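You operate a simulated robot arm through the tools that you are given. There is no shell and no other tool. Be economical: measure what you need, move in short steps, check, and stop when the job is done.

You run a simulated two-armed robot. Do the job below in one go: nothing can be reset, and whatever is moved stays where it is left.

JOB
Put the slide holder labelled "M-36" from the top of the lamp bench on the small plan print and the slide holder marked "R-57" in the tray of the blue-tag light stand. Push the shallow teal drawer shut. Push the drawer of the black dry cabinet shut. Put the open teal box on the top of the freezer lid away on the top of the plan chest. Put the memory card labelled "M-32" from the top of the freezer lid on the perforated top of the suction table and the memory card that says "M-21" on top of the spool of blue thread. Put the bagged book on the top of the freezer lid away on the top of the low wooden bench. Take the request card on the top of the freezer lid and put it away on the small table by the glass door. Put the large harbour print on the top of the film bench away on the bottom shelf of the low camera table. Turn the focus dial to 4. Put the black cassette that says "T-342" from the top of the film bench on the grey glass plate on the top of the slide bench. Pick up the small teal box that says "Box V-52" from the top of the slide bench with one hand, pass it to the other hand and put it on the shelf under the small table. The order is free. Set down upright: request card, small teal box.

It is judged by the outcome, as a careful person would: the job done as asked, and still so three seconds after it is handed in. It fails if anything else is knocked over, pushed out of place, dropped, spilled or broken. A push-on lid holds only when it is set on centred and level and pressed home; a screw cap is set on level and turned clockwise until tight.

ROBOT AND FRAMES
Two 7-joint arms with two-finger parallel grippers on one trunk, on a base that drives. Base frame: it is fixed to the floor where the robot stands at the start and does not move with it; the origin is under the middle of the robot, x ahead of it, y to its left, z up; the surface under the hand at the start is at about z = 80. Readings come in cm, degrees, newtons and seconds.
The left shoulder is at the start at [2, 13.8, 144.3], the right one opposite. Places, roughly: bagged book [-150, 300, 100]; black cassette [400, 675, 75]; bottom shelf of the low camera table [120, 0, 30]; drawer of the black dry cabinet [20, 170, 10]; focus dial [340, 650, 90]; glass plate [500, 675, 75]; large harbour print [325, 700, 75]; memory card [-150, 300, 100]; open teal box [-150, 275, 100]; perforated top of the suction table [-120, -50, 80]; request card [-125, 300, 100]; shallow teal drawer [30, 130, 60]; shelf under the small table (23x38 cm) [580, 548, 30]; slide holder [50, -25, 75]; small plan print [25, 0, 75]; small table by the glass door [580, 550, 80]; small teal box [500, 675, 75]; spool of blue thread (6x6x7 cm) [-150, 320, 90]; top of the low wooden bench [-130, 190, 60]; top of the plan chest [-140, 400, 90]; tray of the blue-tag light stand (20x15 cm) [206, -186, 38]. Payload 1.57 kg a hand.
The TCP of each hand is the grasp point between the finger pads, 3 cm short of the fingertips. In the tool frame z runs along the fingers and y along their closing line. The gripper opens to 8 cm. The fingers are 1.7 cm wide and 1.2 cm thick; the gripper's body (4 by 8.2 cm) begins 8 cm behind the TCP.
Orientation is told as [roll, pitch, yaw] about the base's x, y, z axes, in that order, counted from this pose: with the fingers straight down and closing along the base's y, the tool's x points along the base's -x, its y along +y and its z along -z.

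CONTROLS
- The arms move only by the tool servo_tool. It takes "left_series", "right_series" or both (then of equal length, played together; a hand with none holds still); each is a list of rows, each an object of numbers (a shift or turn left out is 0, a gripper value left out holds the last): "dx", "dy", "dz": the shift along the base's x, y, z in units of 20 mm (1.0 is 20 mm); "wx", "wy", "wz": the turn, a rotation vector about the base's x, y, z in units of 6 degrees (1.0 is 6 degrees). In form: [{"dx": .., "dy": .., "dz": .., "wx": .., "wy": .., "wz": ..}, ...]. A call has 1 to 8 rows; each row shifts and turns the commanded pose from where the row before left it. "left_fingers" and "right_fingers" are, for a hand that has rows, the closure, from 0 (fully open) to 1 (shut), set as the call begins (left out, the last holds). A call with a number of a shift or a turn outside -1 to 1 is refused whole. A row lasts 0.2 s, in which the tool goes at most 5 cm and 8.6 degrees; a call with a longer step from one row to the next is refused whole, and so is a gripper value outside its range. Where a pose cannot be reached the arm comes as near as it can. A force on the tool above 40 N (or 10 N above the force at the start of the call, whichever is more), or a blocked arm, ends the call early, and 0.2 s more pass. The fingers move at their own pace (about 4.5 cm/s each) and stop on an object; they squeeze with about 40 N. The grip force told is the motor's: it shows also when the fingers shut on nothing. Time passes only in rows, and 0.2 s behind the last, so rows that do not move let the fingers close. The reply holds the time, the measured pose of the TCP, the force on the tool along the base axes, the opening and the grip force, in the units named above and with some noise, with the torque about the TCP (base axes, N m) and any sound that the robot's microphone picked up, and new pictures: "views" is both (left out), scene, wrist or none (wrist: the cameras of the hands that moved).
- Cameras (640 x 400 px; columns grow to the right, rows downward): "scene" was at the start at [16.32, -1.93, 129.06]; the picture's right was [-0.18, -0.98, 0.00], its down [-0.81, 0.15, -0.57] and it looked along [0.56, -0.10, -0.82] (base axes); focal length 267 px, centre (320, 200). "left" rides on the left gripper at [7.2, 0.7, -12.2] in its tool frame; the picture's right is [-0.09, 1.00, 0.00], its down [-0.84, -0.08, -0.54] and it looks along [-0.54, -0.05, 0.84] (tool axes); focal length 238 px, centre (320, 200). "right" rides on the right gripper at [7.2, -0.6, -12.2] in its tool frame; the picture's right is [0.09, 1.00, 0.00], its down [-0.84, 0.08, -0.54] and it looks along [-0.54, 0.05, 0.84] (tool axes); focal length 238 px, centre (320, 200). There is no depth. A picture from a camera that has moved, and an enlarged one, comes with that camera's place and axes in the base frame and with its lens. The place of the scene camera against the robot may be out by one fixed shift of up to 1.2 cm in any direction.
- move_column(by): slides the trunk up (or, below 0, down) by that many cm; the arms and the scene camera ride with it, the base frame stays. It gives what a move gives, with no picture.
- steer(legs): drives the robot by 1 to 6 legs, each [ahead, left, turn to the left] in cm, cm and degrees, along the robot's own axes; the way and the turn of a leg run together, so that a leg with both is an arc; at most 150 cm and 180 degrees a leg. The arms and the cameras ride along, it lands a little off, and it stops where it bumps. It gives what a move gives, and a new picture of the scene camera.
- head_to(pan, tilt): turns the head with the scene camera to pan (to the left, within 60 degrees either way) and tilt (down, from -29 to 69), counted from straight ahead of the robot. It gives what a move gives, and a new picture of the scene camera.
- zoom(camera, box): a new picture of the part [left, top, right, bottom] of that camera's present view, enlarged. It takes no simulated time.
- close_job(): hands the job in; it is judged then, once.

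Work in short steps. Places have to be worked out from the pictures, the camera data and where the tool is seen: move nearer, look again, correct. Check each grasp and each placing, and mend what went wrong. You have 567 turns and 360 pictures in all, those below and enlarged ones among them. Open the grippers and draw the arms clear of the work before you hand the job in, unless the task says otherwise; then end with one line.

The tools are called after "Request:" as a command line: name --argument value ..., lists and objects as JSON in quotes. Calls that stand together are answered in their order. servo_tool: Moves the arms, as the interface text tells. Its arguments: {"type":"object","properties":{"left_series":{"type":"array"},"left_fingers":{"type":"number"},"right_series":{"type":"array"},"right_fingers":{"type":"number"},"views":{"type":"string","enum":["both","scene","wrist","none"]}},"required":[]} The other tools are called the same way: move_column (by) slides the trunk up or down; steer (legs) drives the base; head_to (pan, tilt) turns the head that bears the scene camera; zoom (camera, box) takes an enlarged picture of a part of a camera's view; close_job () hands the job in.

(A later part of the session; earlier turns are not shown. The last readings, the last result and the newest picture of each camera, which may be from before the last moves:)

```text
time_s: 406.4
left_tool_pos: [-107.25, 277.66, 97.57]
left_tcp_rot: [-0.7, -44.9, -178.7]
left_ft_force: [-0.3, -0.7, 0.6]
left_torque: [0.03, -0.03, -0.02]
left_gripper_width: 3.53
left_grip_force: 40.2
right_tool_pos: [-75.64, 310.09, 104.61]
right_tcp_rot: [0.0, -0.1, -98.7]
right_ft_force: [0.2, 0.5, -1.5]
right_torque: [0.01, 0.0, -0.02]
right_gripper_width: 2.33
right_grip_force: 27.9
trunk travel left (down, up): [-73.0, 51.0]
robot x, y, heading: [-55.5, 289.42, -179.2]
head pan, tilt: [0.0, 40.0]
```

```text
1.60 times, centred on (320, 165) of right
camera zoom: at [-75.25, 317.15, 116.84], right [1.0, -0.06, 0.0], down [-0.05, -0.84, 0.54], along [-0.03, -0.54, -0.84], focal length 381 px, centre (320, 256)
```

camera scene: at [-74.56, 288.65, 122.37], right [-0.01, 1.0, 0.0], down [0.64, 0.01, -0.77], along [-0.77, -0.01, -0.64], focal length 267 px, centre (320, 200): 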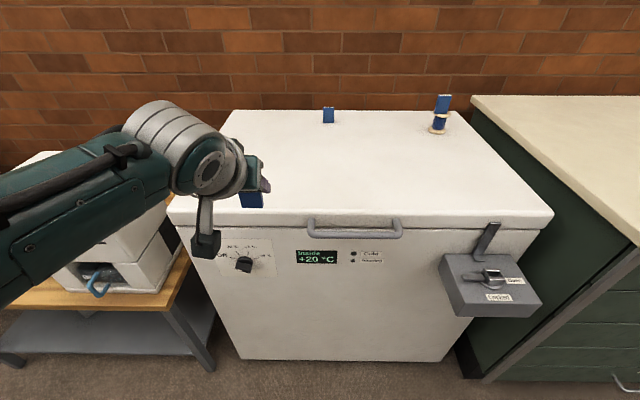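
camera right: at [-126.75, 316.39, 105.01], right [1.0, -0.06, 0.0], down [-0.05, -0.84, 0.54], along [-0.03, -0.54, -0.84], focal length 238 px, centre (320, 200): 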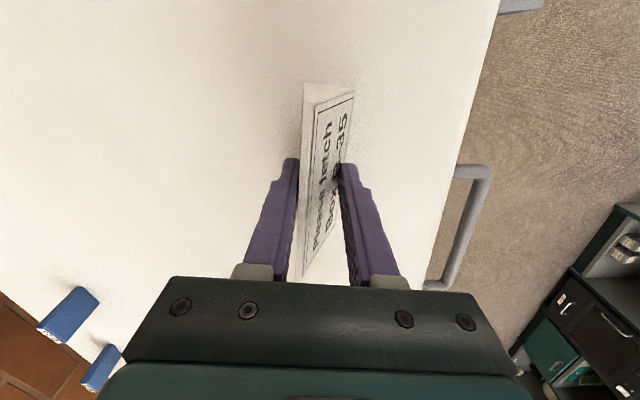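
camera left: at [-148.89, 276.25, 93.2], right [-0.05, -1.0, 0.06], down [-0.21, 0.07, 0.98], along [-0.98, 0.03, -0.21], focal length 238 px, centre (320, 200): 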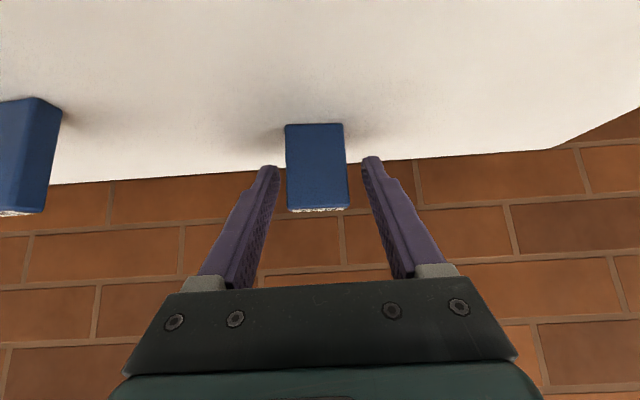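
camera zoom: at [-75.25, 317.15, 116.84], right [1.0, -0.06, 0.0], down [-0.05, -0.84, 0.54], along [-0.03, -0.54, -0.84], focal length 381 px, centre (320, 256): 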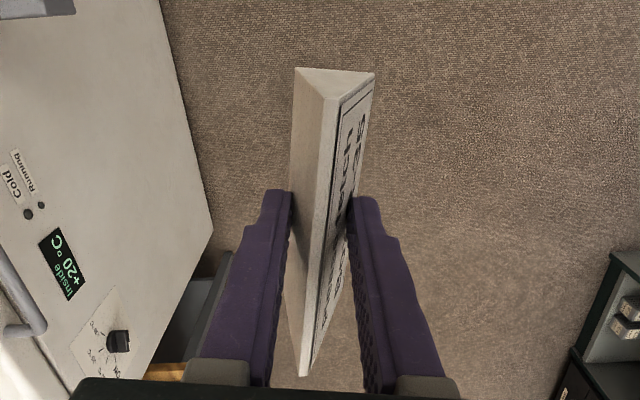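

The card is unchanged in the grip — no real slipping. I drive east a bit and then south along the aisle to the suction table.

Request:
steer --legs '[[-20, 0, 0], [0, 150, 0], [0, 150, 0], [0, 25, 0]]'

Request:
head_to --pan 8 --tilt 35

```text
time_s: 423.6
left_tool_pos: [-87.45, -48.26, 97.58]
left_tcp_rot: [-0.5, -44.9, 179.4]
left_ft_force: [-0.2, -0.1, 0.3]
left_torque: [-0.02, -0.02, 0.0]
left_gripper_width: 3.49
left_grip_force: 40.4
right_tool_pos: [-54.85, -16.94, 104.64]
right_tcp_rot: [0.0, 0.1, -100.7]
right_ft_force: [0.0, -0.3, 0.1]
right_torque: [0.0, 0.01, 0.01]
right_gripper_width: 2.25
right_grip_force: 17.4
trunk travel left (down, up): [-73.0, 51.0]
robot x, y, heading: [-35.0, -38.71, 178.8]
head pan, tilt: [0.0, 40.0]
camera scene: at [-54.39, -38.45, 122.37], right [0.02, 1.0, 0.0], down [0.64, -0.01, -0.77], along [-0.77, 0.02, -0.64], focal length 267 px, centre (320, 200)
```

scene: 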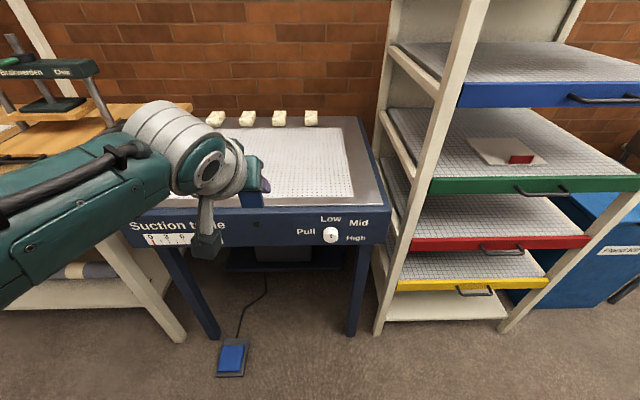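

```text
time_s: 424.3
left_tool_pos: [-87.45, -48.34, 97.66]
left_tcp_rot: [-0.6, -44.9, 179.5]
left_ft_force: [0.2, -0.6, -0.3]
left_torque: [0.01, 0.0, 0.05]
left_gripper_width: 3.5
left_grip_force: 40.1
right_tool_pos: [-54.88, -16.97, 104.59]
right_tcp_rot: [0.0, 0.0, -100.8]
right_ft_force: [-0.9, 0.4, -0.4]
right_torque: [0.01, 0.04, -0.02]
right_gripper_width: 2.09
right_grip_force: 33.6
trunk travel left (down, up): [-73.0, 51.0]
robot x, y, heading: [-35.32, -38.13, 179.0]
head pan, tilt: [8.0, 35.0]
camera scene: at [-54.63, -39.66, 123.12], right [-0.12, 0.99, 0.0], down [0.57, 0.07, -0.82], along [-0.81, -0.1, -0.57], focal length 267 px, centre (320, 200)
```

scene: 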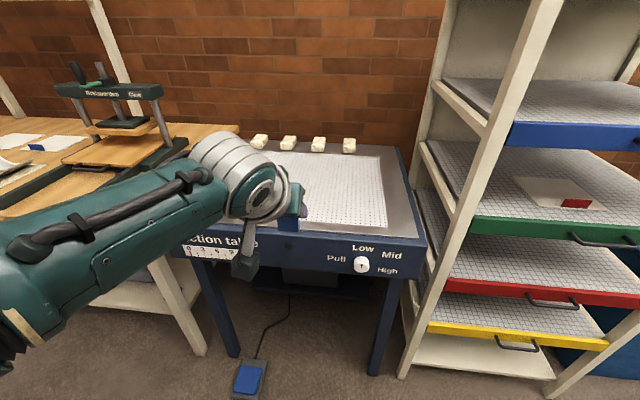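

Perforated top spans about x -106…-145, y -70…-30 at z≈80. I drive 30 cm ahead then lower with the trunk.

Request:
steer --legs '[[31, 0, 0]]'

Request:
move_column --by -10

Request:
zoom --camera "left" --box '[0, 0, 640, 400]'

```text
time_s: 426.4
left_tool_pos: [-118.45, -48.02, 97.54]
left_tcp_rot: [-0.6, -44.8, 179.6]
left_ft_force: [0.6, 0.3, 0.1]
left_torque: [-0.02, 0.01, -0.01]
left_gripper_width: 3.5
left_grip_force: 40.2
right_tool_pos: [-86.08, -16.53, 104.52]
right_tcp_rot: [0.0, 0.0, -100.4]
right_ft_force: [0.1, 0.1, 0.2]
right_torque: [0.01, -0.03, -0.05]
right_gripper_width: 2.27
right_grip_force: 7.7
trunk travel left (down, up): [-73.0, 51.0]
robot x, y, heading: [-66.35, -37.82, 179.2]
head pan, tilt: [8.0, 35.0]
camera scene: at [-85.79, -39.2, 123.12], right [-0.12, 0.99, 0.0], down [0.57, 0.07, -0.82], along [-0.81, -0.1, -0.57], focal length 267 px, centre (320, 200)
```

scene: 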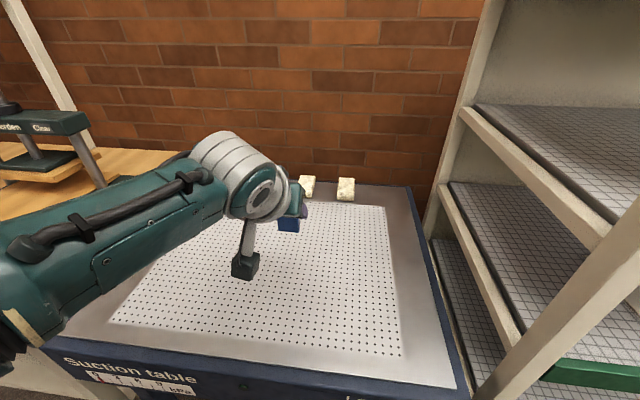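

```text
time_s: 427.8
left_tool_pos: [-118.56, -47.97, 87.55]
left_tcp_rot: [-0.7, -44.9, 179.6]
left_ft_force: [0.1, 0.1, 1.0]
left_torque: [0.04, 0.01, -0.01]
left_gripper_width: 3.53
left_grip_force: 40.2
right_tool_pos: [-86.19, -16.55, 94.62]
right_tcp_rot: [-0.1, 0.0, -100.4]
right_ft_force: [-0.2, 0.5, -0.3]
right_torque: [0.04, 0.04, -0.01]
right_gripper_width: 2.26
right_grip_force: 11.5
trunk travel left (down, up): [-63.0, 61.0]
robot x, y, heading: [-66.04, -37.73, 179.0]
head pan, tilt: [8.0, 35.0]
```

```text
1.00 times, centred on (320, 200) of left (not enlarged: the box is as wide or as high as the picture)
camera zoom: at [-104.67, -48.89, 91.2], right [-0.08, -1.0, 0.06], down [-0.21, 0.07, 0.97], along [-0.97, 0.06, -0.21], focal length 238 px, centre (320, 200)
```

zoom: 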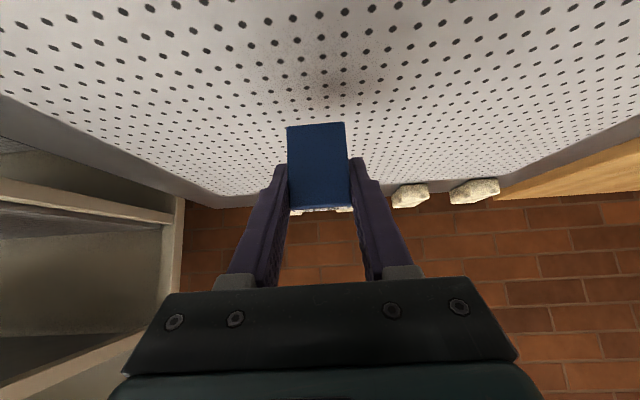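

Over the perforated area. I lower 2.5 cm, then creep to contact.

Request:
move_column --by -2.5

Request:
move_column --by -0.8

```text
time_s: 428.5
left_tool_pos: [-118.54, -48.11, 85.01]
left_tcp_rot: [-0.5, -44.9, 179.6]
left_ft_force: [0.4, 0.1, -0.3]
left_torque: [0.01, 0.0, 0.0]
left_gripper_width: 3.48
left_grip_force: 40.5
right_tool_pos: [-86.14, -16.5, 92.05]
right_tcp_rot: [-0.1, -0.1, -100.4]
right_ft_force: [0.2, 0.3, -1.3]
right_torque: [-0.02, -0.02, -0.02]
right_gripper_width: 2.26
right_grip_force: 8.1
trunk travel left (down, up): [-60.5, 63.5]
robot x, y, heading: [-66.32, -37.78, 179.2]
head pan, tilt: [8.0, 35.0]
```

```text
time_s: 429.0
left_tool_pos: [-118.57, -47.95, 84.22]
left_tcp_rot: [-0.6, -44.8, 179.6]
left_ft_force: [-0.1, 1.1, -0.1]
left_torque: [0.0, 0.02, 0.01]
left_gripper_width: 3.52
left_grip_force: 40.1
right_tool_pos: [-86.09, -16.6, 91.38]
right_tcp_rot: [0.0, 0.0, -100.4]
right_ft_force: [-0.8, -0.5, -0.3]
right_torque: [0.03, 0.04, 0.0]
right_gripper_width: 2.26
right_grip_force: 0.8
trunk travel left (down, up): [-59.7, 64.3]
robot x, y, heading: [-66.48, -37.57, 179.3]
head pan, tilt: [8.0, 35.0]
```

Request:
servo_tool --right_series '[{}, {}]' --left_series '[{"dz": -0.15}, {"dz": -0.15}]' --right_fingers 0.85 --views "none"

```text
time_s: 429.6
left_tool_pos: [-118.85, -48.07, 84.15]
left_tcp_rot: [-0.7, -45.4, 179.6]
left_ft_force: [8.2, -0.4, 22.6]
left_torque: [-0.3, -0.41, 0.06]
left_gripper_width: 3.5
left_grip_force: 40.2
right_tool_pos: [-86.18, -16.54, 91.29]
right_tcp_rot: [0.0, 0.0, -100.4]
right_ft_force: [0.3, 0.3, -0.1]
right_torque: [0.03, -0.01, 0.0]
right_gripper_width: 2.11
right_grip_force: 29.6
trunk travel left (down, up): [-59.7, 64.3]
robot x, y, heading: [-66.52, -37.67, 179.3]
head pan, tilt: [8.0, 35.0]
```

Contact. I ease slightly, open, and rise by the trunk.

Request:
servo_tool --left_series '[{"dz": 0.1}, {}, {}]' --left_fingers 0.35 --views "none"

Request:
move_column --by 10

Request:
zoom --camera "left" --box '[0, 0, 640, 400]'

```text
time_s: 430.4
left_tool_pos: [-118.42, -47.99, 83.86]
left_tcp_rot: [-0.7, -44.8, 179.7]
left_ft_force: [-1.3, -0.1, 0.0]
left_torque: [0.03, -0.02, 0.04]
left_gripper_width: 5.19
left_grip_force: 0.0
right_tool_pos: [-86.12, -16.54, 91.34]
right_tcp_rot: [-0.1, -0.1, -100.4]
right_ft_force: [1.1, -0.2, 0.7]
right_torque: [-0.03, -0.05, -0.01]
right_gripper_width: 2.07
right_grip_force: 33.9
trunk travel left (down, up): [-59.7, 64.3]
robot x, y, heading: [-66.54, -37.88, 179.2]
head pan, tilt: [8.0, 35.0]
```

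```text
time_s: 431.8
left_tool_pos: [-118.54, -48.07, 93.86]
left_tcp_rot: [-0.6, -44.8, 179.7]
left_ft_force: [-0.1, -0.3, 0.1]
left_torque: [-0.01, 0.0, 0.03]
left_gripper_width: 5.18
left_grip_force: 0.1
right_tool_pos: [-86.09, -16.51, 101.38]
right_tcp_rot: [0.0, 0.0, -100.4]
right_ft_force: [0.4, 0.0, 0.8]
right_torque: [-0.03, 0.01, 0.0]
right_gripper_width: 2.0
right_grip_force: 33.3
trunk travel left (down, up): [-69.7, 54.3]
robot x, y, heading: [-66.52, -37.31, 179.2]
head pan, tilt: [8.0, 35.0]
```

```text
1.00 times, centred on (320, 200) of left (not enlarged: the box is as wide or as high as the picture)
camera zoom: at [-104.67, -48.92, 97.52], right [-0.08, -1.0, 0.06], down [-0.21, 0.07, 0.97], along [-0.97, 0.06, -0.21], focal length 238 px, centre (320, 200)
```

zoom: 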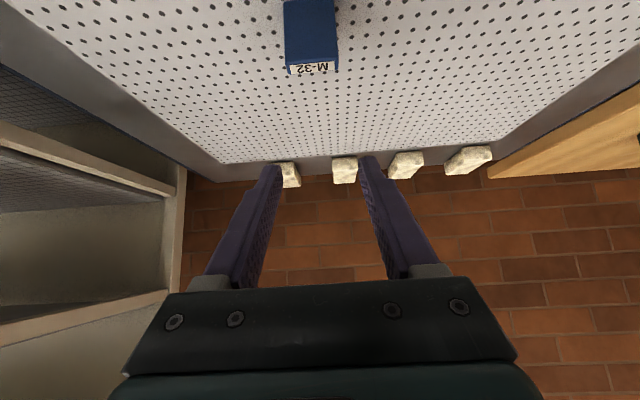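

M-32 stands on the perforated top. I check the request card in the right grip.

Request:
zoom --camera "right" --box '[160, 40, 480, 290]'

```text
1.60 times, centred on (320, 165) of right
camera zoom: at [-85.39, -9.44, 113.54], right [1.0, -0.09, 0.0], down [-0.08, -0.84, 0.54], along [-0.05, -0.54, -0.84], focal length 381 px, centre (320, 256)
```

zoom: 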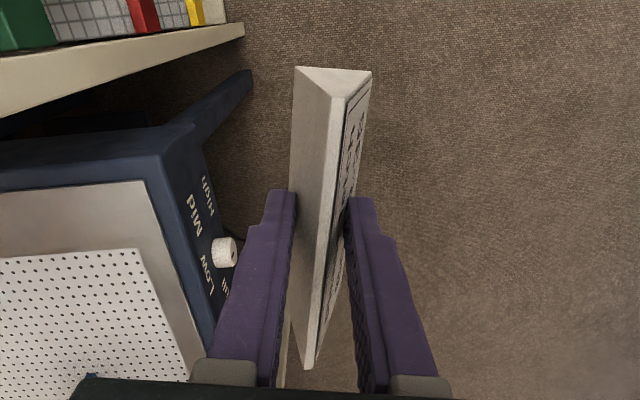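

The tent is slowly rolling in the strong grip. I reduce to a light hold (target just under 2.0 cm) and check that it stays.

Request:
servo_tool --right_series '[{}, {}, {}]' --right_fingers 0.745 --views "none"

Request:
steer --legs '[[-36, 0, 0]]'

```text
time_s: 432.6
left_tool_pos: [-118.58, -48.11, 93.84]
left_tcp_rot: [-0.6, -44.7, 179.6]
left_ft_force: [0.0, 1.2, -0.5]
left_torque: [-0.01, -0.01, -0.02]
left_gripper_width: 5.21
left_grip_force: 0.0
right_tool_pos: [-86.03, -16.56, 101.33]
right_tcp_rot: [0.0, 0.0, -100.4]
right_ft_force: [0.0, 0.2, -0.6]
right_torque: [0.0, 0.02, -0.09]
right_gripper_width: 2.24
right_grip_force: 5.6
trunk travel left (down, up): [-69.7, 54.3]
robot x, y, heading: [-66.49, -37.73, 179.2]
head pan, tilt: [8.0, 35.0]
```

```text
time_s: 434.9
left_tool_pos: [-82.28, -48.67, 94.03]
left_tcp_rot: [-0.7, -44.9, 179.8]
left_ft_force: [0.0, -0.2, 0.0]
left_torque: [0.01, 0.0, 0.01]
left_gripper_width: 5.21
left_grip_force: 0.1
right_tool_pos: [-49.88, -17.09, 101.31]
right_tcp_rot: [0.0, -0.1, -100.3]
right_ft_force: [0.2, -1.2, 0.4]
right_torque: [0.0, 0.01, 0.01]
right_gripper_width: 2.2
right_grip_force: 8.1
trunk travel left (down, up): [-69.7, 54.3]
robot x, y, heading: [-30.17, -38.12, 178.9]
head pan, tilt: [8.0, 35.0]
camera scene: at [-49.58, -39.76, 119.82], right [-0.13, 0.99, 0.0], down [0.57, 0.07, -0.82], along [-0.81, -0.1, -0.57], focal length 267 px, centre (320, 200)
```

scene: 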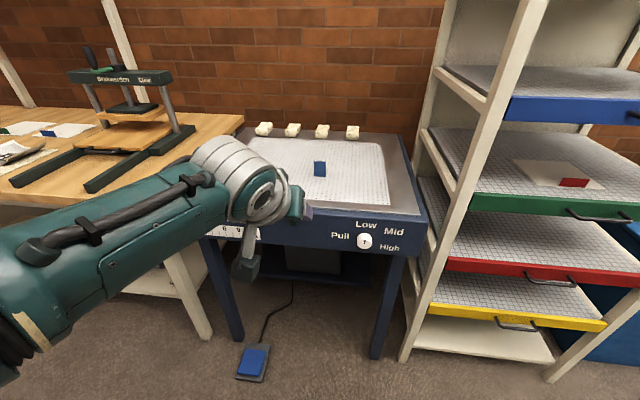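

Stable now. I level and retract the left arm before the long trip.

Request:
servo_tool --left_series '[{"dx": 1, "wy": -0.9}, {"dx": 1, "wy": -0.9}, {"dx": 1, "wy": -0.9}, {"dx": 1, "wy": -0.9}, {"dx": 1, "wy": -0.9}, {"dx": 1, "wy": -0.9}, {"dx": 1, "wy": -0.9}, {"dx": 1, "wy": -0.9}]' --views "none"

Request:
steer --legs '[[0, 0, -89]]'

Request:
head_to --pan -25 --tilt 12

```text
time_s: 436.7
left_tool_pos: [-66.33, -48.79, 93.93]
left_tcp_rot: [-0.9, -1.5, 179.9]
left_ft_force: [-0.3, 0.0, -0.5]
left_torque: [-0.01, 0.0, 0.01]
left_gripper_width: 5.21
left_grip_force: 0.0
right_tool_pos: [-50.03, -17.16, 101.18]
right_tcp_rot: [0.0, 0.0, -100.3]
right_ft_force: [0.2, -0.3, 0.4]
right_torque: [0.01, 0.0, 0.01]
right_gripper_width: 2.16
right_grip_force: 18.1
trunk travel left (down, up): [-69.7, 54.3]
robot x, y, heading: [-30.19, -37.96, 179.2]
head pan, tilt: [8.0, 35.0]
```

```text
time_s: 440.9
left_tool_pos: [-40.44, -1.88, 93.85]
left_tcp_rot: [-0.8, -1.7, 89.2]
left_ft_force: [0.9, -0.8, 0.8]
left_torque: [-0.01, -0.01, 0.0]
left_gripper_width: 5.21
left_grip_force: 0.0
right_tool_pos: [-8.89, -18.62, 101.43]
right_tcp_rot: [0.0, -0.1, 169.2]
right_ft_force: [0.8, 0.1, -0.7]
right_torque: [0.01, 0.01, -0.02]
right_gripper_width: 2.17
right_grip_force: 5.5
trunk travel left (down, up): [-69.7, 54.3]
robot x, y, heading: [-30.3, -38.09, 88.3]
head pan, tilt: [8.0, 35.0]
camera scene: at [-31.67, -20.06, 119.82], right [0.99, 0.12, 0.0], down [0.07, -0.57, -0.82], along [-0.1, 0.81, -0.57], focal length 267 px, centre (320, 200)
```

scene: 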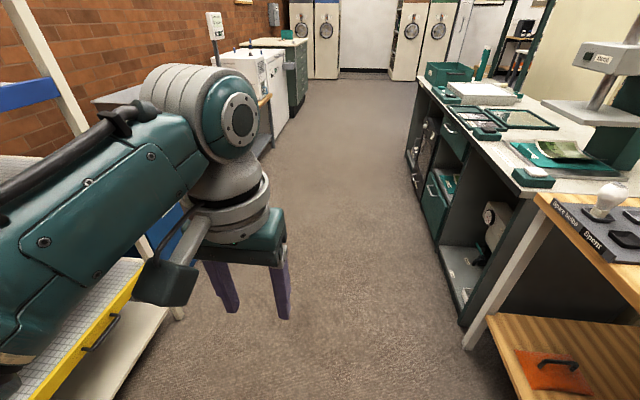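

```text
time_s: 441.9
left_tool_pos: [-40.47, -1.82, 93.95]
left_tcp_rot: [-0.8, -1.7, 89.4]
left_ft_force: [-0.2, -0.4, -0.1]
left_torque: [-0.02, 0.02, 0.01]
left_gripper_width: 5.21
left_grip_force: 0.1
right_tool_pos: [-8.93, -18.61, 101.3]
right_tcp_rot: [-0.1, 0.0, 169.2]
right_ft_force: [0.0, 0.0, -0.3]
right_torque: [0.0, 0.04, 0.02]
right_gripper_width: 1.99
right_grip_force: 33.5
trunk travel left (down, up): [-69.7, 54.3]
robot x, y, heading: [-29.97, -37.92, 88.9]
head pan, tilt: [-25.0, 12.0]
camera scene: at [-26.52, -20.44, 123.51], right [0.9, -0.44, 0.0], down [-0.09, -0.19, -0.98], along [0.43, 0.88, -0.21], focal length 267 px, centre (320, 200)
```

scene: 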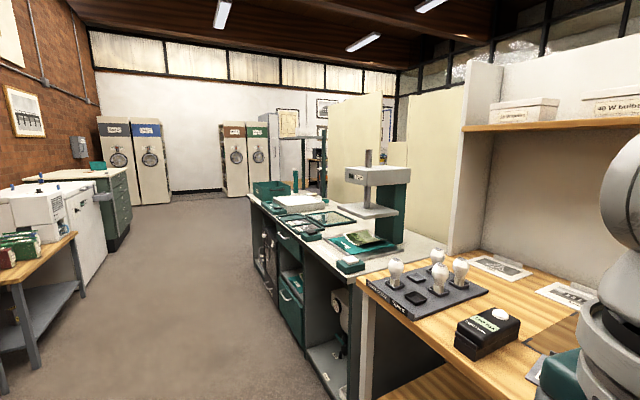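

The aisle is clear. I drive north about 340 cm.

Request:
steer --legs '[[150, 5, 0], [150, 5, 0], [60, 0, 0]]'

Request:
head_to --pan -50 --tilt 10

```text
refused: leg 1 is longer than a leg can be; nothing moved
```

```text
time_s: 442.8
left_tool_pos: [-40.51, -1.77, 93.91]
left_tcp_rot: [-0.8, -1.7, 89.2]
left_ft_force: [0.4, 0.3, 0.0]
left_torque: [-0.01, 0.0, 0.01]
left_gripper_width: 5.18
left_grip_force: 0.1
right_tool_pos: [-8.94, -18.55, 101.23]
right_tcp_rot: [0.0, 0.0, 169.1]
right_ft_force: [0.1, 0.5, 0.5]
right_torque: [0.01, 0.0, -0.01]
right_gripper_width: 1.94
right_grip_force: 33.5
trunk travel left (down, up): [-69.7, 54.3]
robot x, y, heading: [-30.22, -38.39, 88.6]
head pan, tilt: [-50.0, 10.0]
camera scene: at [-23.39, -22.98, 123.84], right [0.63, -0.78, 0.0], down [-0.14, -0.11, -0.98], along [0.77, 0.62, -0.17], focal length 267 px, centre (320, 200)
```

scene: 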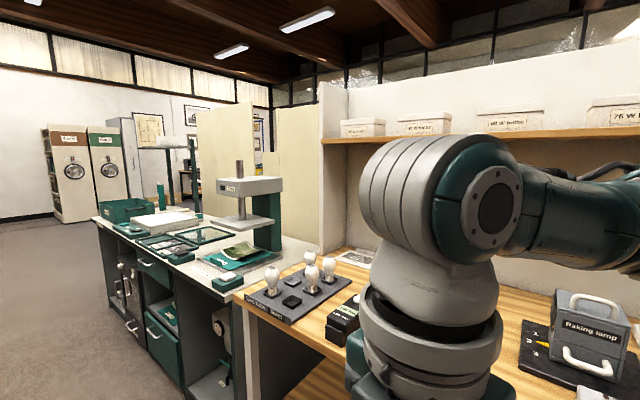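

Request:
servo_tool --right_series '[{}, {}]' --right_fingers 0.735 --views "wrist"

```text
time_s: 443.4
left_tool_pos: [-40.37, -1.82, 93.86]
left_tcp_rot: [-0.8, -1.7, 89.2]
left_ft_force: [-0.2, 0.2, -0.1]
left_torque: [0.02, -0.04, 0.01]
left_gripper_width: 5.22
left_grip_force: 0.1
right_tool_pos: [-8.87, -18.6, 101.48]
right_tcp_rot: [0.0, 0.0, 169.2]
right_ft_force: [1.0, 0.1, 0.0]
right_torque: [0.0, 0.01, -0.01]
right_gripper_width: 2.11
right_grip_force: 0.1
trunk travel left (down, up): [-69.7, 54.3]
robot x, y, heading: [-30.1, -38.02, 88.8]
head pan, tilt: [-50.0, 10.0]
camera right: at [-1.65, -19.31, 113.55], right [-0.1, -1.0, 0.0], down [-0.84, 0.08, 0.54], along [-0.54, 0.05, -0.84], focal length 238 px, centre (320, 200)
```

right: 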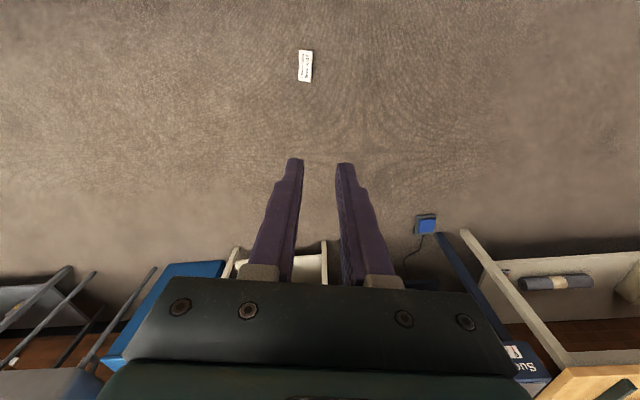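

The card slipped out when loosened and lies on the floor near (-7,-12). I'll retrieve it. Look closer first.

Request:
zoom --camera "right" --box '[264, 35, 344, 95]'

Request:
move_column --by -40

Request:
move_column --by -28

Request:
servo_tool --right_series '[{"dx": -0.8, "dy": -0.5}, {"dx": -0.8, "dy": -0.5}, {}]' --right_fingers 0 --views "wrist"

```text
6.67 times, centred on (304, 65) of right
camera zoom: at [-1.65, -19.31, 113.55], right [-0.1, -1.0, 0.0], down [-0.84, 0.08, 0.54], along [-0.54, 0.05, -0.84], focal length 1589 px, centre (427, 1100)
```

zoom: 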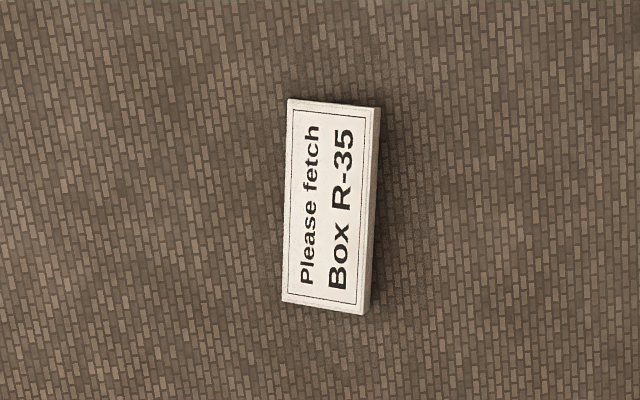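

```text
time_s: 447.2
left_tool_pos: [-40.44, -1.76, 53.88]
left_tcp_rot: [-0.8, -1.7, 89.4]
left_ft_force: [-0.1, -0.6, 0.6]
left_torque: [-0.01, 0.0, -0.02]
left_gripper_width: 5.17
left_grip_force: 0.1
right_tool_pos: [-8.85, -18.52, 61.39]
right_tcp_rot: [0.0, 0.1, 169.2]
right_ft_force: [0.1, -0.3, -0.4]
right_torque: [-0.01, -0.01, 0.03]
right_gripper_width: 2.12
right_grip_force: 0.1
trunk travel left (down, up): [-29.7, 94.3]
robot x, y, heading: [-30.38, -38.32, 88.8]
head pan, tilt: [-50.0, 10.0]
```

```text
time_s: 450.1
left_tool_pos: [-40.43, -1.85, 25.87]
left_tcp_rot: [-0.7, -1.8, 89.3]
left_ft_force: [0.4, 0.2, 0.0]
left_torque: [0.02, 0.02, -0.01]
left_gripper_width: 5.18
left_grip_force: 0.2
right_tool_pos: [-8.93, -18.51, 33.18]
right_tcp_rot: [0.0, 0.0, 169.2]
right_ft_force: [-0.1, 0.3, -0.2]
right_torque: [-0.01, 0.0, 0.03]
right_gripper_width: 2.12
right_grip_force: 0.0
trunk travel left (down, up): [-1.7, 122.3]
robot x, y, heading: [-30.07, -38.86, 88.6]
head pan, tilt: [-50.0, 10.0]
```

```text
time_s: 450.9
left_tool_pos: [-40.27, -1.83, 25.83]
left_tcp_rot: [-0.7, -1.8, 89.3]
left_ft_force: [-1.1, 0.2, -0.3]
left_torque: [0.04, -0.01, -0.04]
left_gripper_width: 5.2
left_grip_force: 0.2
right_tool_pos: [-12.13, -20.2, 33.2]
right_tcp_rot: [0.1, 0.0, 169.2]
right_ft_force: [-0.9, -0.1, -0.1]
right_torque: [0.0, 0.04, 0.0]
right_gripper_width: 8.01
right_grip_force: 0.1
right hand out of reach, approached as far as the arm can: row 2
trunk travel left (down, up): [-1.7, 122.3]
robot x, y, heading: [-30.01, -38.28, 88.8]
head pan, tilt: [-50.0, 10.0]
camera right: at [-4.93, -20.95, 45.45], right [-0.1, -1.0, 0.0], down [-0.84, 0.08, 0.54], along [-0.54, 0.05, -0.84], focal length 238 px, centre (320, 200)
```

right: 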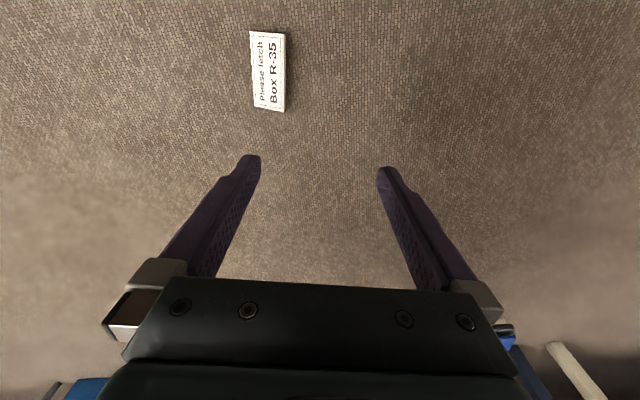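

The card lies text-up at about (-7.5,-12.3), long axis along x; the hand's closing direction already spans base–ridge (≈6 cm). I drive 8 cm nearer and look again.

Request:
steer --legs '[[8, -4, 0]]'

Request:
servo_tool --right_series '[{"dz": -1}, {"dz": -1}, {"dz": -1}, {"dz": -1}, {"dz": -1}, {"dz": -1}, {"dz": -1}]' --views "wrist"

```text
time_s: 452.0
left_tool_pos: [-36.5, 5.64, 25.78]
left_tcp_rot: [-0.8, -1.4, 89.3]
left_ft_force: [-1.1, 0.1, 0.0]
left_torque: [0.05, -0.01, 0.02]
left_gripper_width: 5.19
left_grip_force: 0.1
right_tool_pos: [-8.29, -12.78, 33.14]
right_tcp_rot: [0.3, 0.0, 169.1]
right_ft_force: [0.0, 0.8, 0.3]
right_torque: [0.04, -0.01, -0.01]
right_gripper_width: 7.99
right_grip_force: 0.0
trunk travel left (down, up): [-1.7, 122.3]
robot x, y, heading: [-25.95, -30.5, 88.7]
head pan, tilt: [-50.0, 10.0]
camera scene: at [-19.42, -15.49, 55.79], right [0.62, -0.78, 0.0], down [-0.14, -0.11, -0.98], along [0.77, 0.61, -0.18], focal length 267 px, centre (320, 200)
```

scene: 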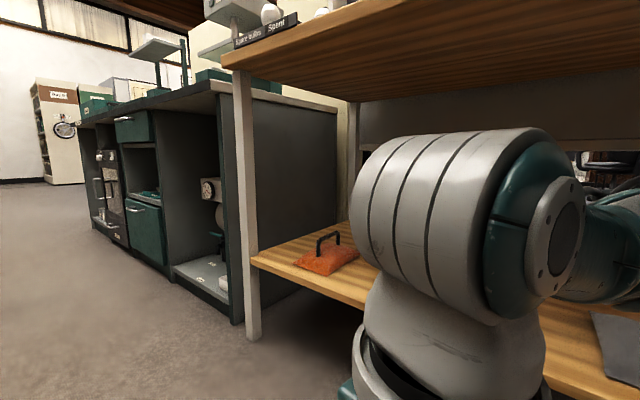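

```text
time_s: 453.6
left_tool_pos: [-36.37, 5.87, 25.89]
left_tcp_rot: [-0.7, -1.7, 89.2]
left_ft_force: [-0.4, 0.3, -0.1]
left_torque: [-0.01, 0.0, -0.02]
left_gripper_width: 5.19
left_grip_force: 0.0
right_tool_pos: [-8.05, -12.33, 19.31]
right_tcp_rot: [0.2, 0.1, 169.2]
right_ft_force: [0.4, 1.0, -0.9]
right_torque: [-0.01, 0.03, -0.01]
right_gripper_width: 7.97
right_grip_force: 0.0
trunk travel left (down, up): [-1.7, 122.3]
robot x, y, heading: [-25.54, -30.69, 88.6]
head pan, tilt: [-50.0, 10.0]
camera right: at [-0.88, -13.05, 31.5], right [-0.1, -1.0, 0.0], down [-0.84, 0.08, 0.54], along [-0.54, 0.05, -0.84], focal length 238 px, centre (320, 200)
```

right: 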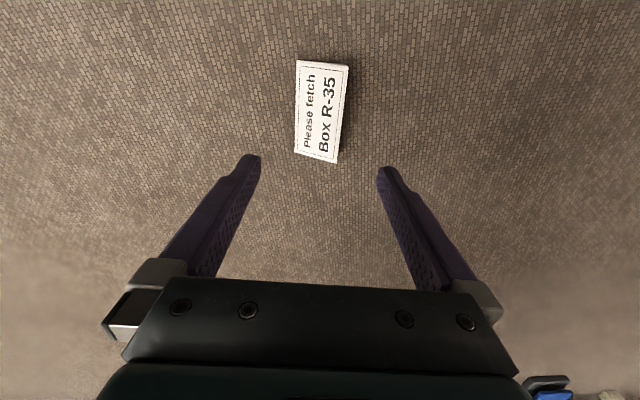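

Aligned. I descend toward the floor around the card.

Request:
servo_tool --right_series '[{"dx": 0.35, "dy": -0.1, "dz": -1}, {"dz": -1}, {"dz": -1}, {"dz": -1}, {"dz": -1}, {"dz": -1}, {"dz": -0.8}, {}]' --views "wrist"

```text
time_s: 455.4
left_tool_pos: [-36.31, 6.02, 25.9]
left_tcp_rot: [-0.7, -1.6, 89.2]
left_ft_force: [0.3, 0.2, -0.8]
left_torque: [0.0, -0.01, 0.01]
left_gripper_width: 5.21
left_grip_force: 0.0
right_tool_pos: [-7.41, -12.59, 5.44]
right_tcp_rot: [0.2, 0.1, 169.1]
right_ft_force: [-0.5, -0.3, -0.9]
right_torque: [-0.02, -0.01, -0.01]
right_gripper_width: 8.0
right_grip_force: 0.0
trunk travel left (down, up): [-1.7, 122.3]
robot x, y, heading: [-26.14, -30.41, 88.5]
head pan, tilt: [-50.0, 10.0]
camera right: at [-0.09, -13.4, 17.79], right [-0.1, -1.0, 0.0], down [-0.84, 0.08, 0.54], along [-0.54, 0.05, -0.84], focal length 238 px, centre (320, 200)
```

right: 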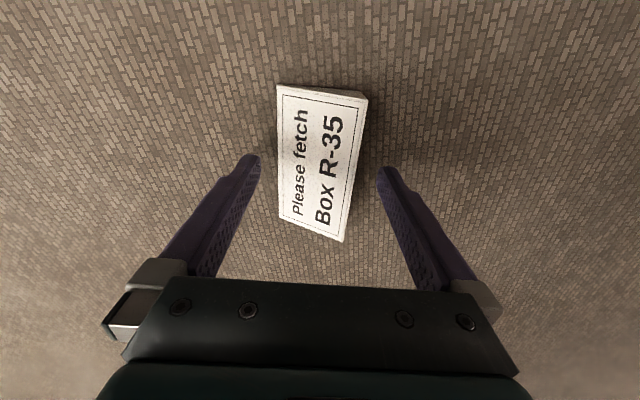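

Request:
servo_tool --right_series '[{"dz": -0.5}, {"dz": -0.4}, {}]' --views "none"

Request:
servo_tool --right_series '[{}, {}, {}, {}]' --right_fingers 1 --views "wrist"

```text
time_s: 456.2
left_tool_pos: [-36.26, 5.88, 25.87]
left_tcp_rot: [-0.7, -1.7, 89.1]
left_ft_force: [0.6, 0.1, -0.4]
left_torque: [0.02, -0.02, -0.02]
left_gripper_width: 5.24
left_grip_force: 0.1
right_tool_pos: [-7.37, -12.68, 3.69]
right_tcp_rot: [0.1, 0.0, 169.1]
right_ft_force: [-0.5, 0.8, 0.2]
right_torque: [0.0, -0.02, -0.01]
right_gripper_width: 8.0
right_grip_force: 0.0
trunk travel left (down, up): [-1.7, 122.3]
robot x, y, heading: [-26.11, -30.35, 88.7]
head pan, tilt: [-50.0, 10.0]
```

```text
time_s: 457.2
left_tool_pos: [-36.27, 5.92, 25.86]
left_tcp_rot: [-0.7, -1.5, 89.1]
left_ft_force: [0.2, -0.4, -0.1]
left_torque: [0.04, -0.06, 0.02]
left_gripper_width: 5.19
left_grip_force: 0.1
right_tool_pos: [-7.45, -12.69, 3.79]
right_tcp_rot: [0.0, 0.1, 169.1]
right_ft_force: [-2.1, -3.1, 20.9]
right_torque: [0.5, -0.15, 0.05]
right_gripper_width: 4.52
right_grip_force: 30.8
trunk travel left (down, up): [-1.7, 122.3]
robot x, y, heading: [-25.98, -30.43, 88.7]
head pan, tilt: [-50.0, 10.0]
camera right: at [-0.08, -13.42, 16.0], right [-0.1, -1.0, 0.0], down [-0.84, 0.08, 0.54], along [-0.54, 0.05, -0.84], focal length 238 px, centre (320, 200)
```

right: 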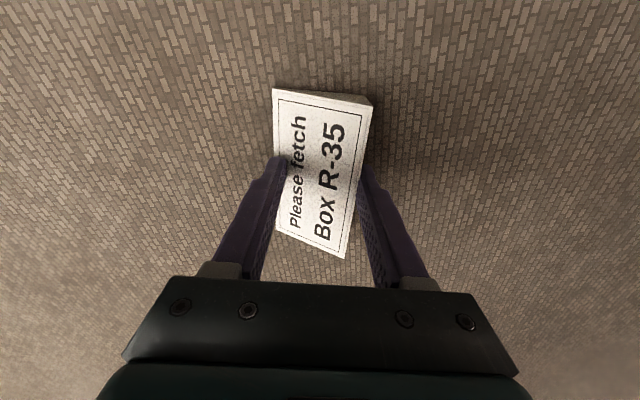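

The ridge-side finger rode onto the slope; I open, go 0.6 cm lower and re-close.

Request:
servo_tool --right_series '[{}, {}, {"dz": -0.2}, {"dz": -0.15}, {}]' --right_fingers 0 --views "none"

Request:
servo_tool --right_series '[{}, {}, {}, {}]' --right_fingers 1 --views "wrist"

```text
time_s: 458.4
left_tool_pos: [-36.31, 5.9, 25.83]
left_tcp_rot: [-0.8, -1.6, 89.2]
left_ft_force: [0.1, -1.4, -0.3]
left_torque: [0.04, -0.02, -0.03]
left_gripper_width: 5.18
left_grip_force: 0.0
right_tool_pos: [-7.28, -12.78, 3.03]
right_tcp_rot: [0.2, 0.0, 169.1]
right_ft_force: [1.1, -0.3, 0.3]
right_torque: [0.0, 0.01, 0.01]
right_gripper_width: 7.96
right_grip_force: 0.1
trunk travel left (down, up): [-1.7, 122.3]
robot x, y, heading: [-26.0, -30.79, 88.7]
head pan, tilt: [-50.0, 10.0]
```

```text
time_s: 459.4
left_tool_pos: [-36.2, 5.92, 25.79]
left_tcp_rot: [-0.8, -1.6, 89.2]
left_ft_force: [-0.9, -0.3, 0.5]
left_torque: [-0.03, 0.01, -0.03]
left_gripper_width: 5.2
left_grip_force: 0.2
right_tool_pos: [-7.28, -12.68, 3.06]
right_tcp_rot: [0.1, 0.0, 169.1]
right_ft_force: [0.1, -0.2, 1.3]
right_torque: [0.05, -0.01, 0.0]
right_gripper_width: 5.47
right_grip_force: 36.1
trunk travel left (down, up): [-1.7, 122.3]
robot x, y, heading: [-26.31, -30.4, 88.6]
head pan, tilt: [-50.0, 10.0]
camera right: at [-0.07, -13.38, 15.3], right [-0.1, -1.0, 0.0], down [-0.84, 0.08, 0.54], along [-0.54, 0.05, -0.84], focal length 238 px, centre (320, 200)
```

right: 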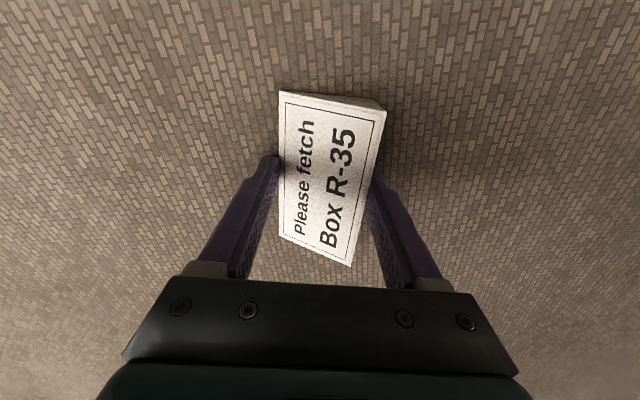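

Now 5.47 cm across base and ridge with full grip. I lift and check.

Request:
servo_tool --right_series '[{"dz": 0.5}, {"dz": 1}, {"dz": 1}, {"dz": 1}, {"dz": 1}, {"dz": 1}, {"dz": 1}]' --views "wrist"

```text
time_s: 461.0
left_tool_pos: [-36.29, 5.88, 25.83]
left_tcp_rot: [-0.9, -1.6, 89.2]
left_ft_force: [-0.9, 0.2, 0.7]
left_torque: [0.02, -0.02, 0.03]
left_gripper_width: 5.22
left_grip_force: 0.0
right_tool_pos: [-7.34, -12.59, 15.96]
right_tcp_rot: [0.2, 0.0, 169.1]
right_ft_force: [-0.5, -0.2, 0.0]
right_torque: [-0.01, 0.0, -0.03]
right_gripper_width: 5.44
right_grip_force: 40.4
trunk travel left (down, up): [-1.7, 122.3]
robot x, y, heading: [-26.02, -30.34, 88.6]
head pan, tilt: [-50.0, 10.0]
camera right: at [-0.09, -13.4, 28.35], right [-0.1, -1.0, 0.0], down [-0.84, 0.08, 0.54], along [-0.54, 0.05, -0.84], focal length 238 px, centre (320, 200)
```

right: 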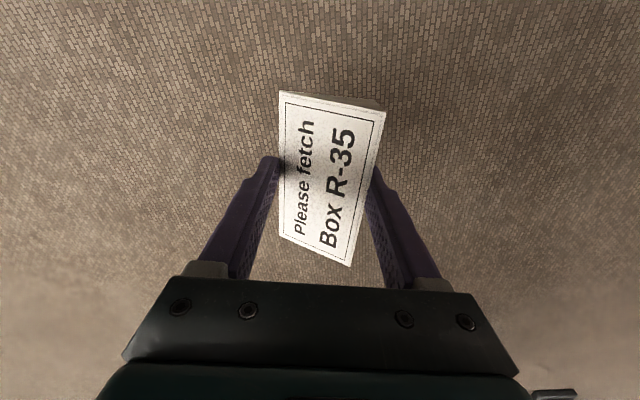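

Held securely. I shift away from the bench, raise the trunk, then drive north.

Request:
steer --legs '[[0, 15, 0]]'

Request:
move_column --by 40

Request:
move_column --by 25

Request:
steer --legs '[[149, 0, 0], [149, 0, 0], [60, 0, 0]]'

Request:
head_to --pan -50 --tilt 12

```text
time_s: 462.3
left_tool_pos: [-50.46, 6.27, 25.76]
left_tcp_rot: [-0.9, -1.7, 89.1]
left_ft_force: [0.4, 0.1, -0.1]
left_torque: [0.0, 0.02, 0.0]
left_gripper_width: 5.21
left_grip_force: 0.1
right_tool_pos: [-21.52, -12.35, 16.08]
right_tcp_rot: [0.1, 0.2, 169.0]
right_ft_force: [0.3, 0.3, -0.1]
right_torque: [0.03, 0.04, 0.01]
right_gripper_width: 5.42
right_grip_force: 39.5
trunk travel left (down, up): [-1.7, 122.3]
robot x, y, heading: [-40.8, -29.86, 88.7]
head pan, tilt: [-50.0, 10.0]
camera scene: at [-33.53, -14.86, 55.85], right [0.62, -0.78, 0.0], down [-0.13, -0.11, -0.99], along [0.77, 0.61, -0.17], focal length 267 px, centre (320, 200)
```

scene: 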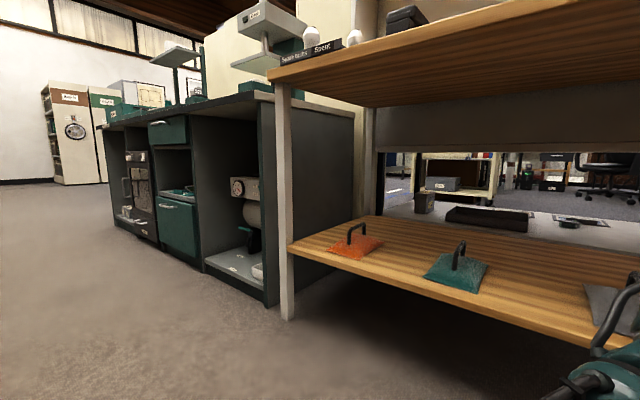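

```text
time_s: 466.2
left_tool_pos: [-50.78, 6.28, 65.8]
left_tcp_rot: [-0.8, -1.5, 89.1]
left_ft_force: [-0.6, 0.1, 0.0]
left_torque: [0.01, 0.02, 0.01]
left_gripper_width: 5.21
left_grip_force: 0.0
right_tool_pos: [-22.0, -12.32, 56.05]
right_tcp_rot: [0.1, 0.1, 169.1]
right_ft_force: [-1.0, -0.3, 0.0]
right_torque: [0.01, -0.01, 0.0]
right_gripper_width: 5.42
right_grip_force: 40.1
trunk travel left (down, up): [-41.7, 82.3]
robot x, y, heading: [-40.44, -29.75, 88.6]
head pan, tilt: [-50.0, 10.0]
```

```text
time_s: 468.7
left_tool_pos: [-50.75, 6.31, 90.9]
left_tcp_rot: [-0.7, -1.6, 89.1]
left_ft_force: [0.0, 0.4, 0.0]
left_torque: [0.0, 0.03, -0.02]
left_gripper_width: 5.19
left_grip_force: 0.1
right_tool_pos: [-21.82, -12.34, 81.02]
right_tcp_rot: [0.1, 0.1, 169.0]
right_ft_force: [-0.9, 0.8, -1.0]
right_torque: [-0.01, 0.02, 0.01]
right_gripper_width: 5.4
right_grip_force: 39.9
trunk travel left (down, up): [-66.7, 57.3]
robot x, y, heading: [-40.69, -30.18, 88.7]
head pan, tilt: [-50.0, 10.0]
```

```text
time_s: 486.3
left_tool_pos: [-52.28, 367.91, 90.84]
left_tcp_rot: [-0.8, -1.6, 91.2]
left_ft_force: [0.5, -0.5, 0.4]
left_torque: [0.03, 0.01, 0.02]
left_gripper_width: 5.19
left_grip_force: 0.1
right_tool_pos: [-22.73, 350.37, 81.04]
right_tcp_rot: [0.1, 0.1, 171.0]
right_ft_force: [0.7, -0.5, -0.3]
right_torque: [-0.01, -0.01, 0.0]
right_gripper_width: 5.41
right_grip_force: 40.1
trunk travel left (down, up): [-66.7, 57.3]
robot x, y, heading: [-40.77, 331.8, 90.6]
head pan, tilt: [-50.0, 10.0]
camera scene: at [-34.56, 347.4, 120.84], right [0.65, -0.76, 0.0], down [-0.13, -0.11, -0.98], along [0.75, 0.64, -0.17], focal length 267 px, centre (320, 200)
```

scene: 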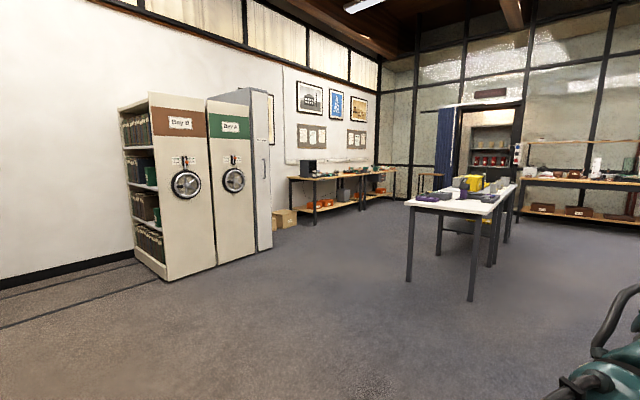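

```text
time_s: 486.9
left_tool_pos: [-52.41, 367.87, 90.79]
left_tcp_rot: [-0.9, -1.6, 91.2]
left_ft_force: [-0.4, -0.2, 0.5]
left_torque: [0.02, -0.02, -0.01]
left_gripper_width: 5.17
left_grip_force: 0.1
right_tool_pos: [-22.71, 350.29, 81.15]
right_tcp_rot: [0.3, 0.1, 171.1]
right_ft_force: [-0.2, -0.1, -0.2]
right_torque: [0.04, 0.0, -0.01]
right_gripper_width: 5.38
right_grip_force: 40.3
trunk travel left (down, up): [-66.7, 57.3]
robot x, y, heading: [-40.69, 331.88, 90.5]
head pan, tilt: [-50.0, 12.0]
camera scene: at [-34.54, 347.41, 120.51], right [0.65, -0.76, 0.0], down [-0.16, -0.14, -0.98], along [0.74, 0.64, -0.21], focal length 267 px, centre (320, 200)
```

scene: 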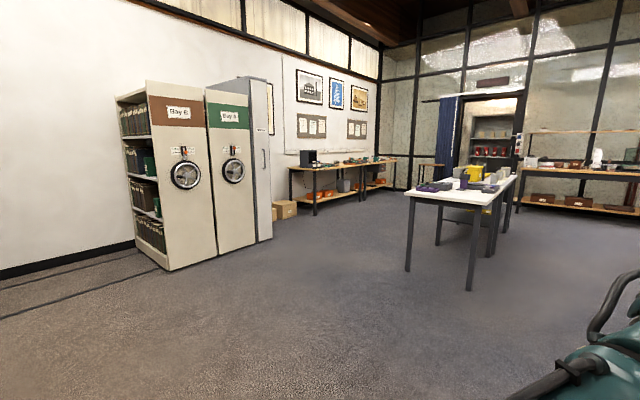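

I see the film and slide benches on the far wall, the small table near the door, and a white table in the middle. I drive north-east between them.

Request:
steer --legs '[[0, 0, -50], [130, 0, 0], [130, 0, 0], [0, 0, -40]]'

Request:
head_to --pan 0 --tilt 15

```text
time_s: 503.7
left_tool_pos: [194.55, 511.7, 90.79]
left_tcp_rot: [-0.8, -1.7, 0.4]
left_ft_force: [-0.2, -0.3, -0.3]
left_torque: [0.01, -0.01, 0.03]
left_gripper_width: 5.16
left_grip_force: 0.0
right_tool_pos: [176.67, 482.43, 81.04]
right_tcp_rot: [0.2, 0.0, 80.5]
right_ft_force: [0.0, -0.9, -0.2]
right_torque: [0.0, 0.0, -0.02]
right_gripper_width: 5.38
right_grip_force: 40.0
trunk travel left (down, up): [-66.7, 57.3]
robot x, y, heading: [158.8, 500.4, 0.3]
head pan, tilt: [-50.0, 12.0]
camera scene: at [173.78, 492.87, 120.51], right [-0.77, -0.64, 0.0], down [-0.13, 0.16, -0.98], along [0.63, -0.75, -0.21], focal length 267 px, centre (320, 200)
```

scene: 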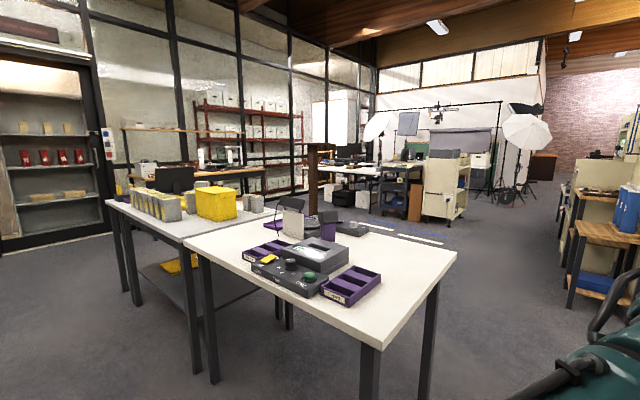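

```text
time_s: 504.9
left_tool_pos: [194.58, 511.77, 90.82]
left_tcp_rot: [-0.8, -1.6, 0.3]
left_ft_force: [0.9, -0.9, -0.1]
left_torque: [0.01, 0.03, -0.03]
left_gripper_width: 5.2
left_grip_force: 0.0
right_tool_pos: [176.59, 482.32, 80.92]
right_tcp_rot: [0.2, 0.1, 80.5]
right_ft_force: [-0.1, 0.2, -0.4]
right_torque: [-0.01, -0.03, 0.03]
right_gripper_width: 5.41
right_grip_force: 39.6
trunk travel left (down, up): [-66.7, 57.3]
robot x, y, heading: [158.45, 500.4, -0.0]
head pan, tilt: [0.0, 15.0]
camera scene: at [177.14, 500.0, 120.02], right [0.0, -1.0, 0.0], down [-0.26, 0.0, -0.97], along [0.97, 0.0, -0.26], focal length 267 px, centre (320, 200)
```

scene: 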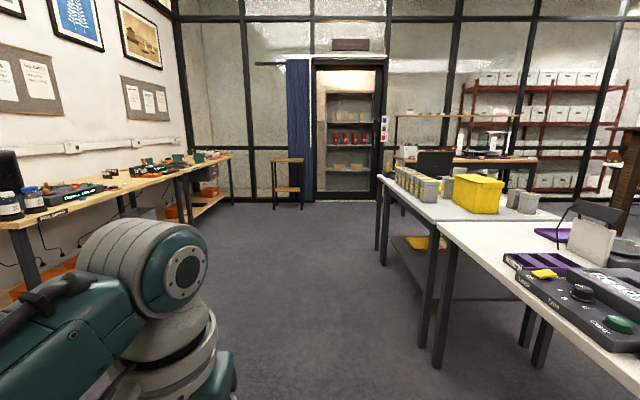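

The path east is free. I drive about 350 cm toward the small table.

Request:
steer --legs '[[120, 10, 0], [120, 10, 0], [100, 8, 0]]'

Request:
head_to --pan 10 --tilt 35

```text
time_s: 521.4
left_tool_pos: [530.42, 540.49, 90.82]
left_tcp_rot: [-0.8, -1.6, 1.0]
left_ft_force: [0.3, 0.2, 0.2]
left_torque: [0.01, -0.03, 0.0]
left_gripper_width: 5.18
left_grip_force: 0.0
right_tool_pos: [512.68, 511.12, 81.02]
right_tcp_rot: [0.2, 0.0, 80.8]
right_ft_force: [0.5, -0.2, 0.4]
right_torque: [-0.02, 0.01, -0.01]
right_gripper_width: 5.38
right_grip_force: 40.1
trunk travel left (down, up): [-66.7, 57.3]
robot x, y, heading: [494.93, 529.17, 0.4]
head pan, tilt: [0.0, 15.0]
camera scene: at [513.18, 528.71, 120.02], right [0.0, -1.0, 0.0], down [-0.26, 0.0, -0.97], along [0.97, 0.0, -0.26], focal length 267 px, centre (320, 200)
```

scene: 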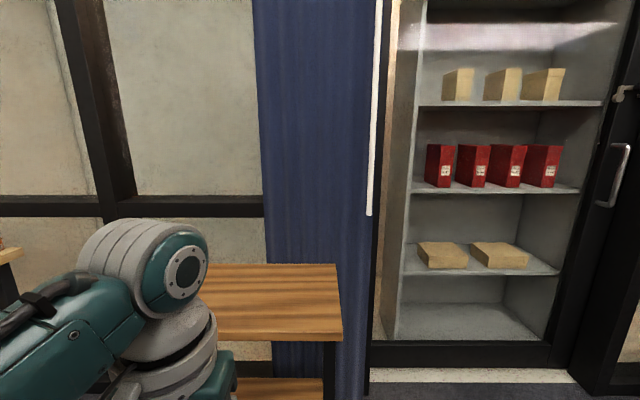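

```text
time_s: 522.2
left_tool_pos: [530.54, 540.61, 90.8]
left_tcp_rot: [-0.8, -1.6, 1.0]
left_ft_force: [0.4, -0.6, -0.1]
left_torque: [-0.04, 0.0, -0.03]
left_gripper_width: 5.18
left_grip_force: 0.0
right_tool_pos: [512.78, 511.03, 81.14]
right_tcp_rot: [0.1, 0.2, 80.8]
right_ft_force: [0.2, -0.1, 0.1]
right_torque: [0.0, 0.0, 0.03]
right_gripper_width: 5.4
right_grip_force: 40.2
trunk travel left (down, up): [-66.7, 57.3]
robot x, y, heading: [494.41, 529.29, 0.1]
head pan, tilt: [10.0, 35.0]
camera scene: at [512.5, 530.23, 116.83], right [0.18, -0.98, 0.0], down [-0.56, -0.1, -0.82], along [0.81, 0.15, -0.57], focal length 267 px, centre (320, 200)
```

scene: 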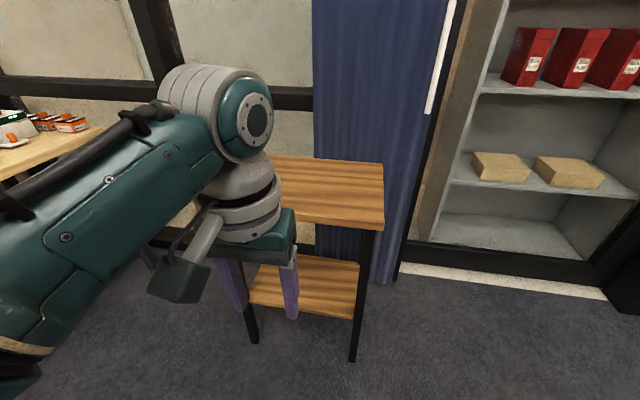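

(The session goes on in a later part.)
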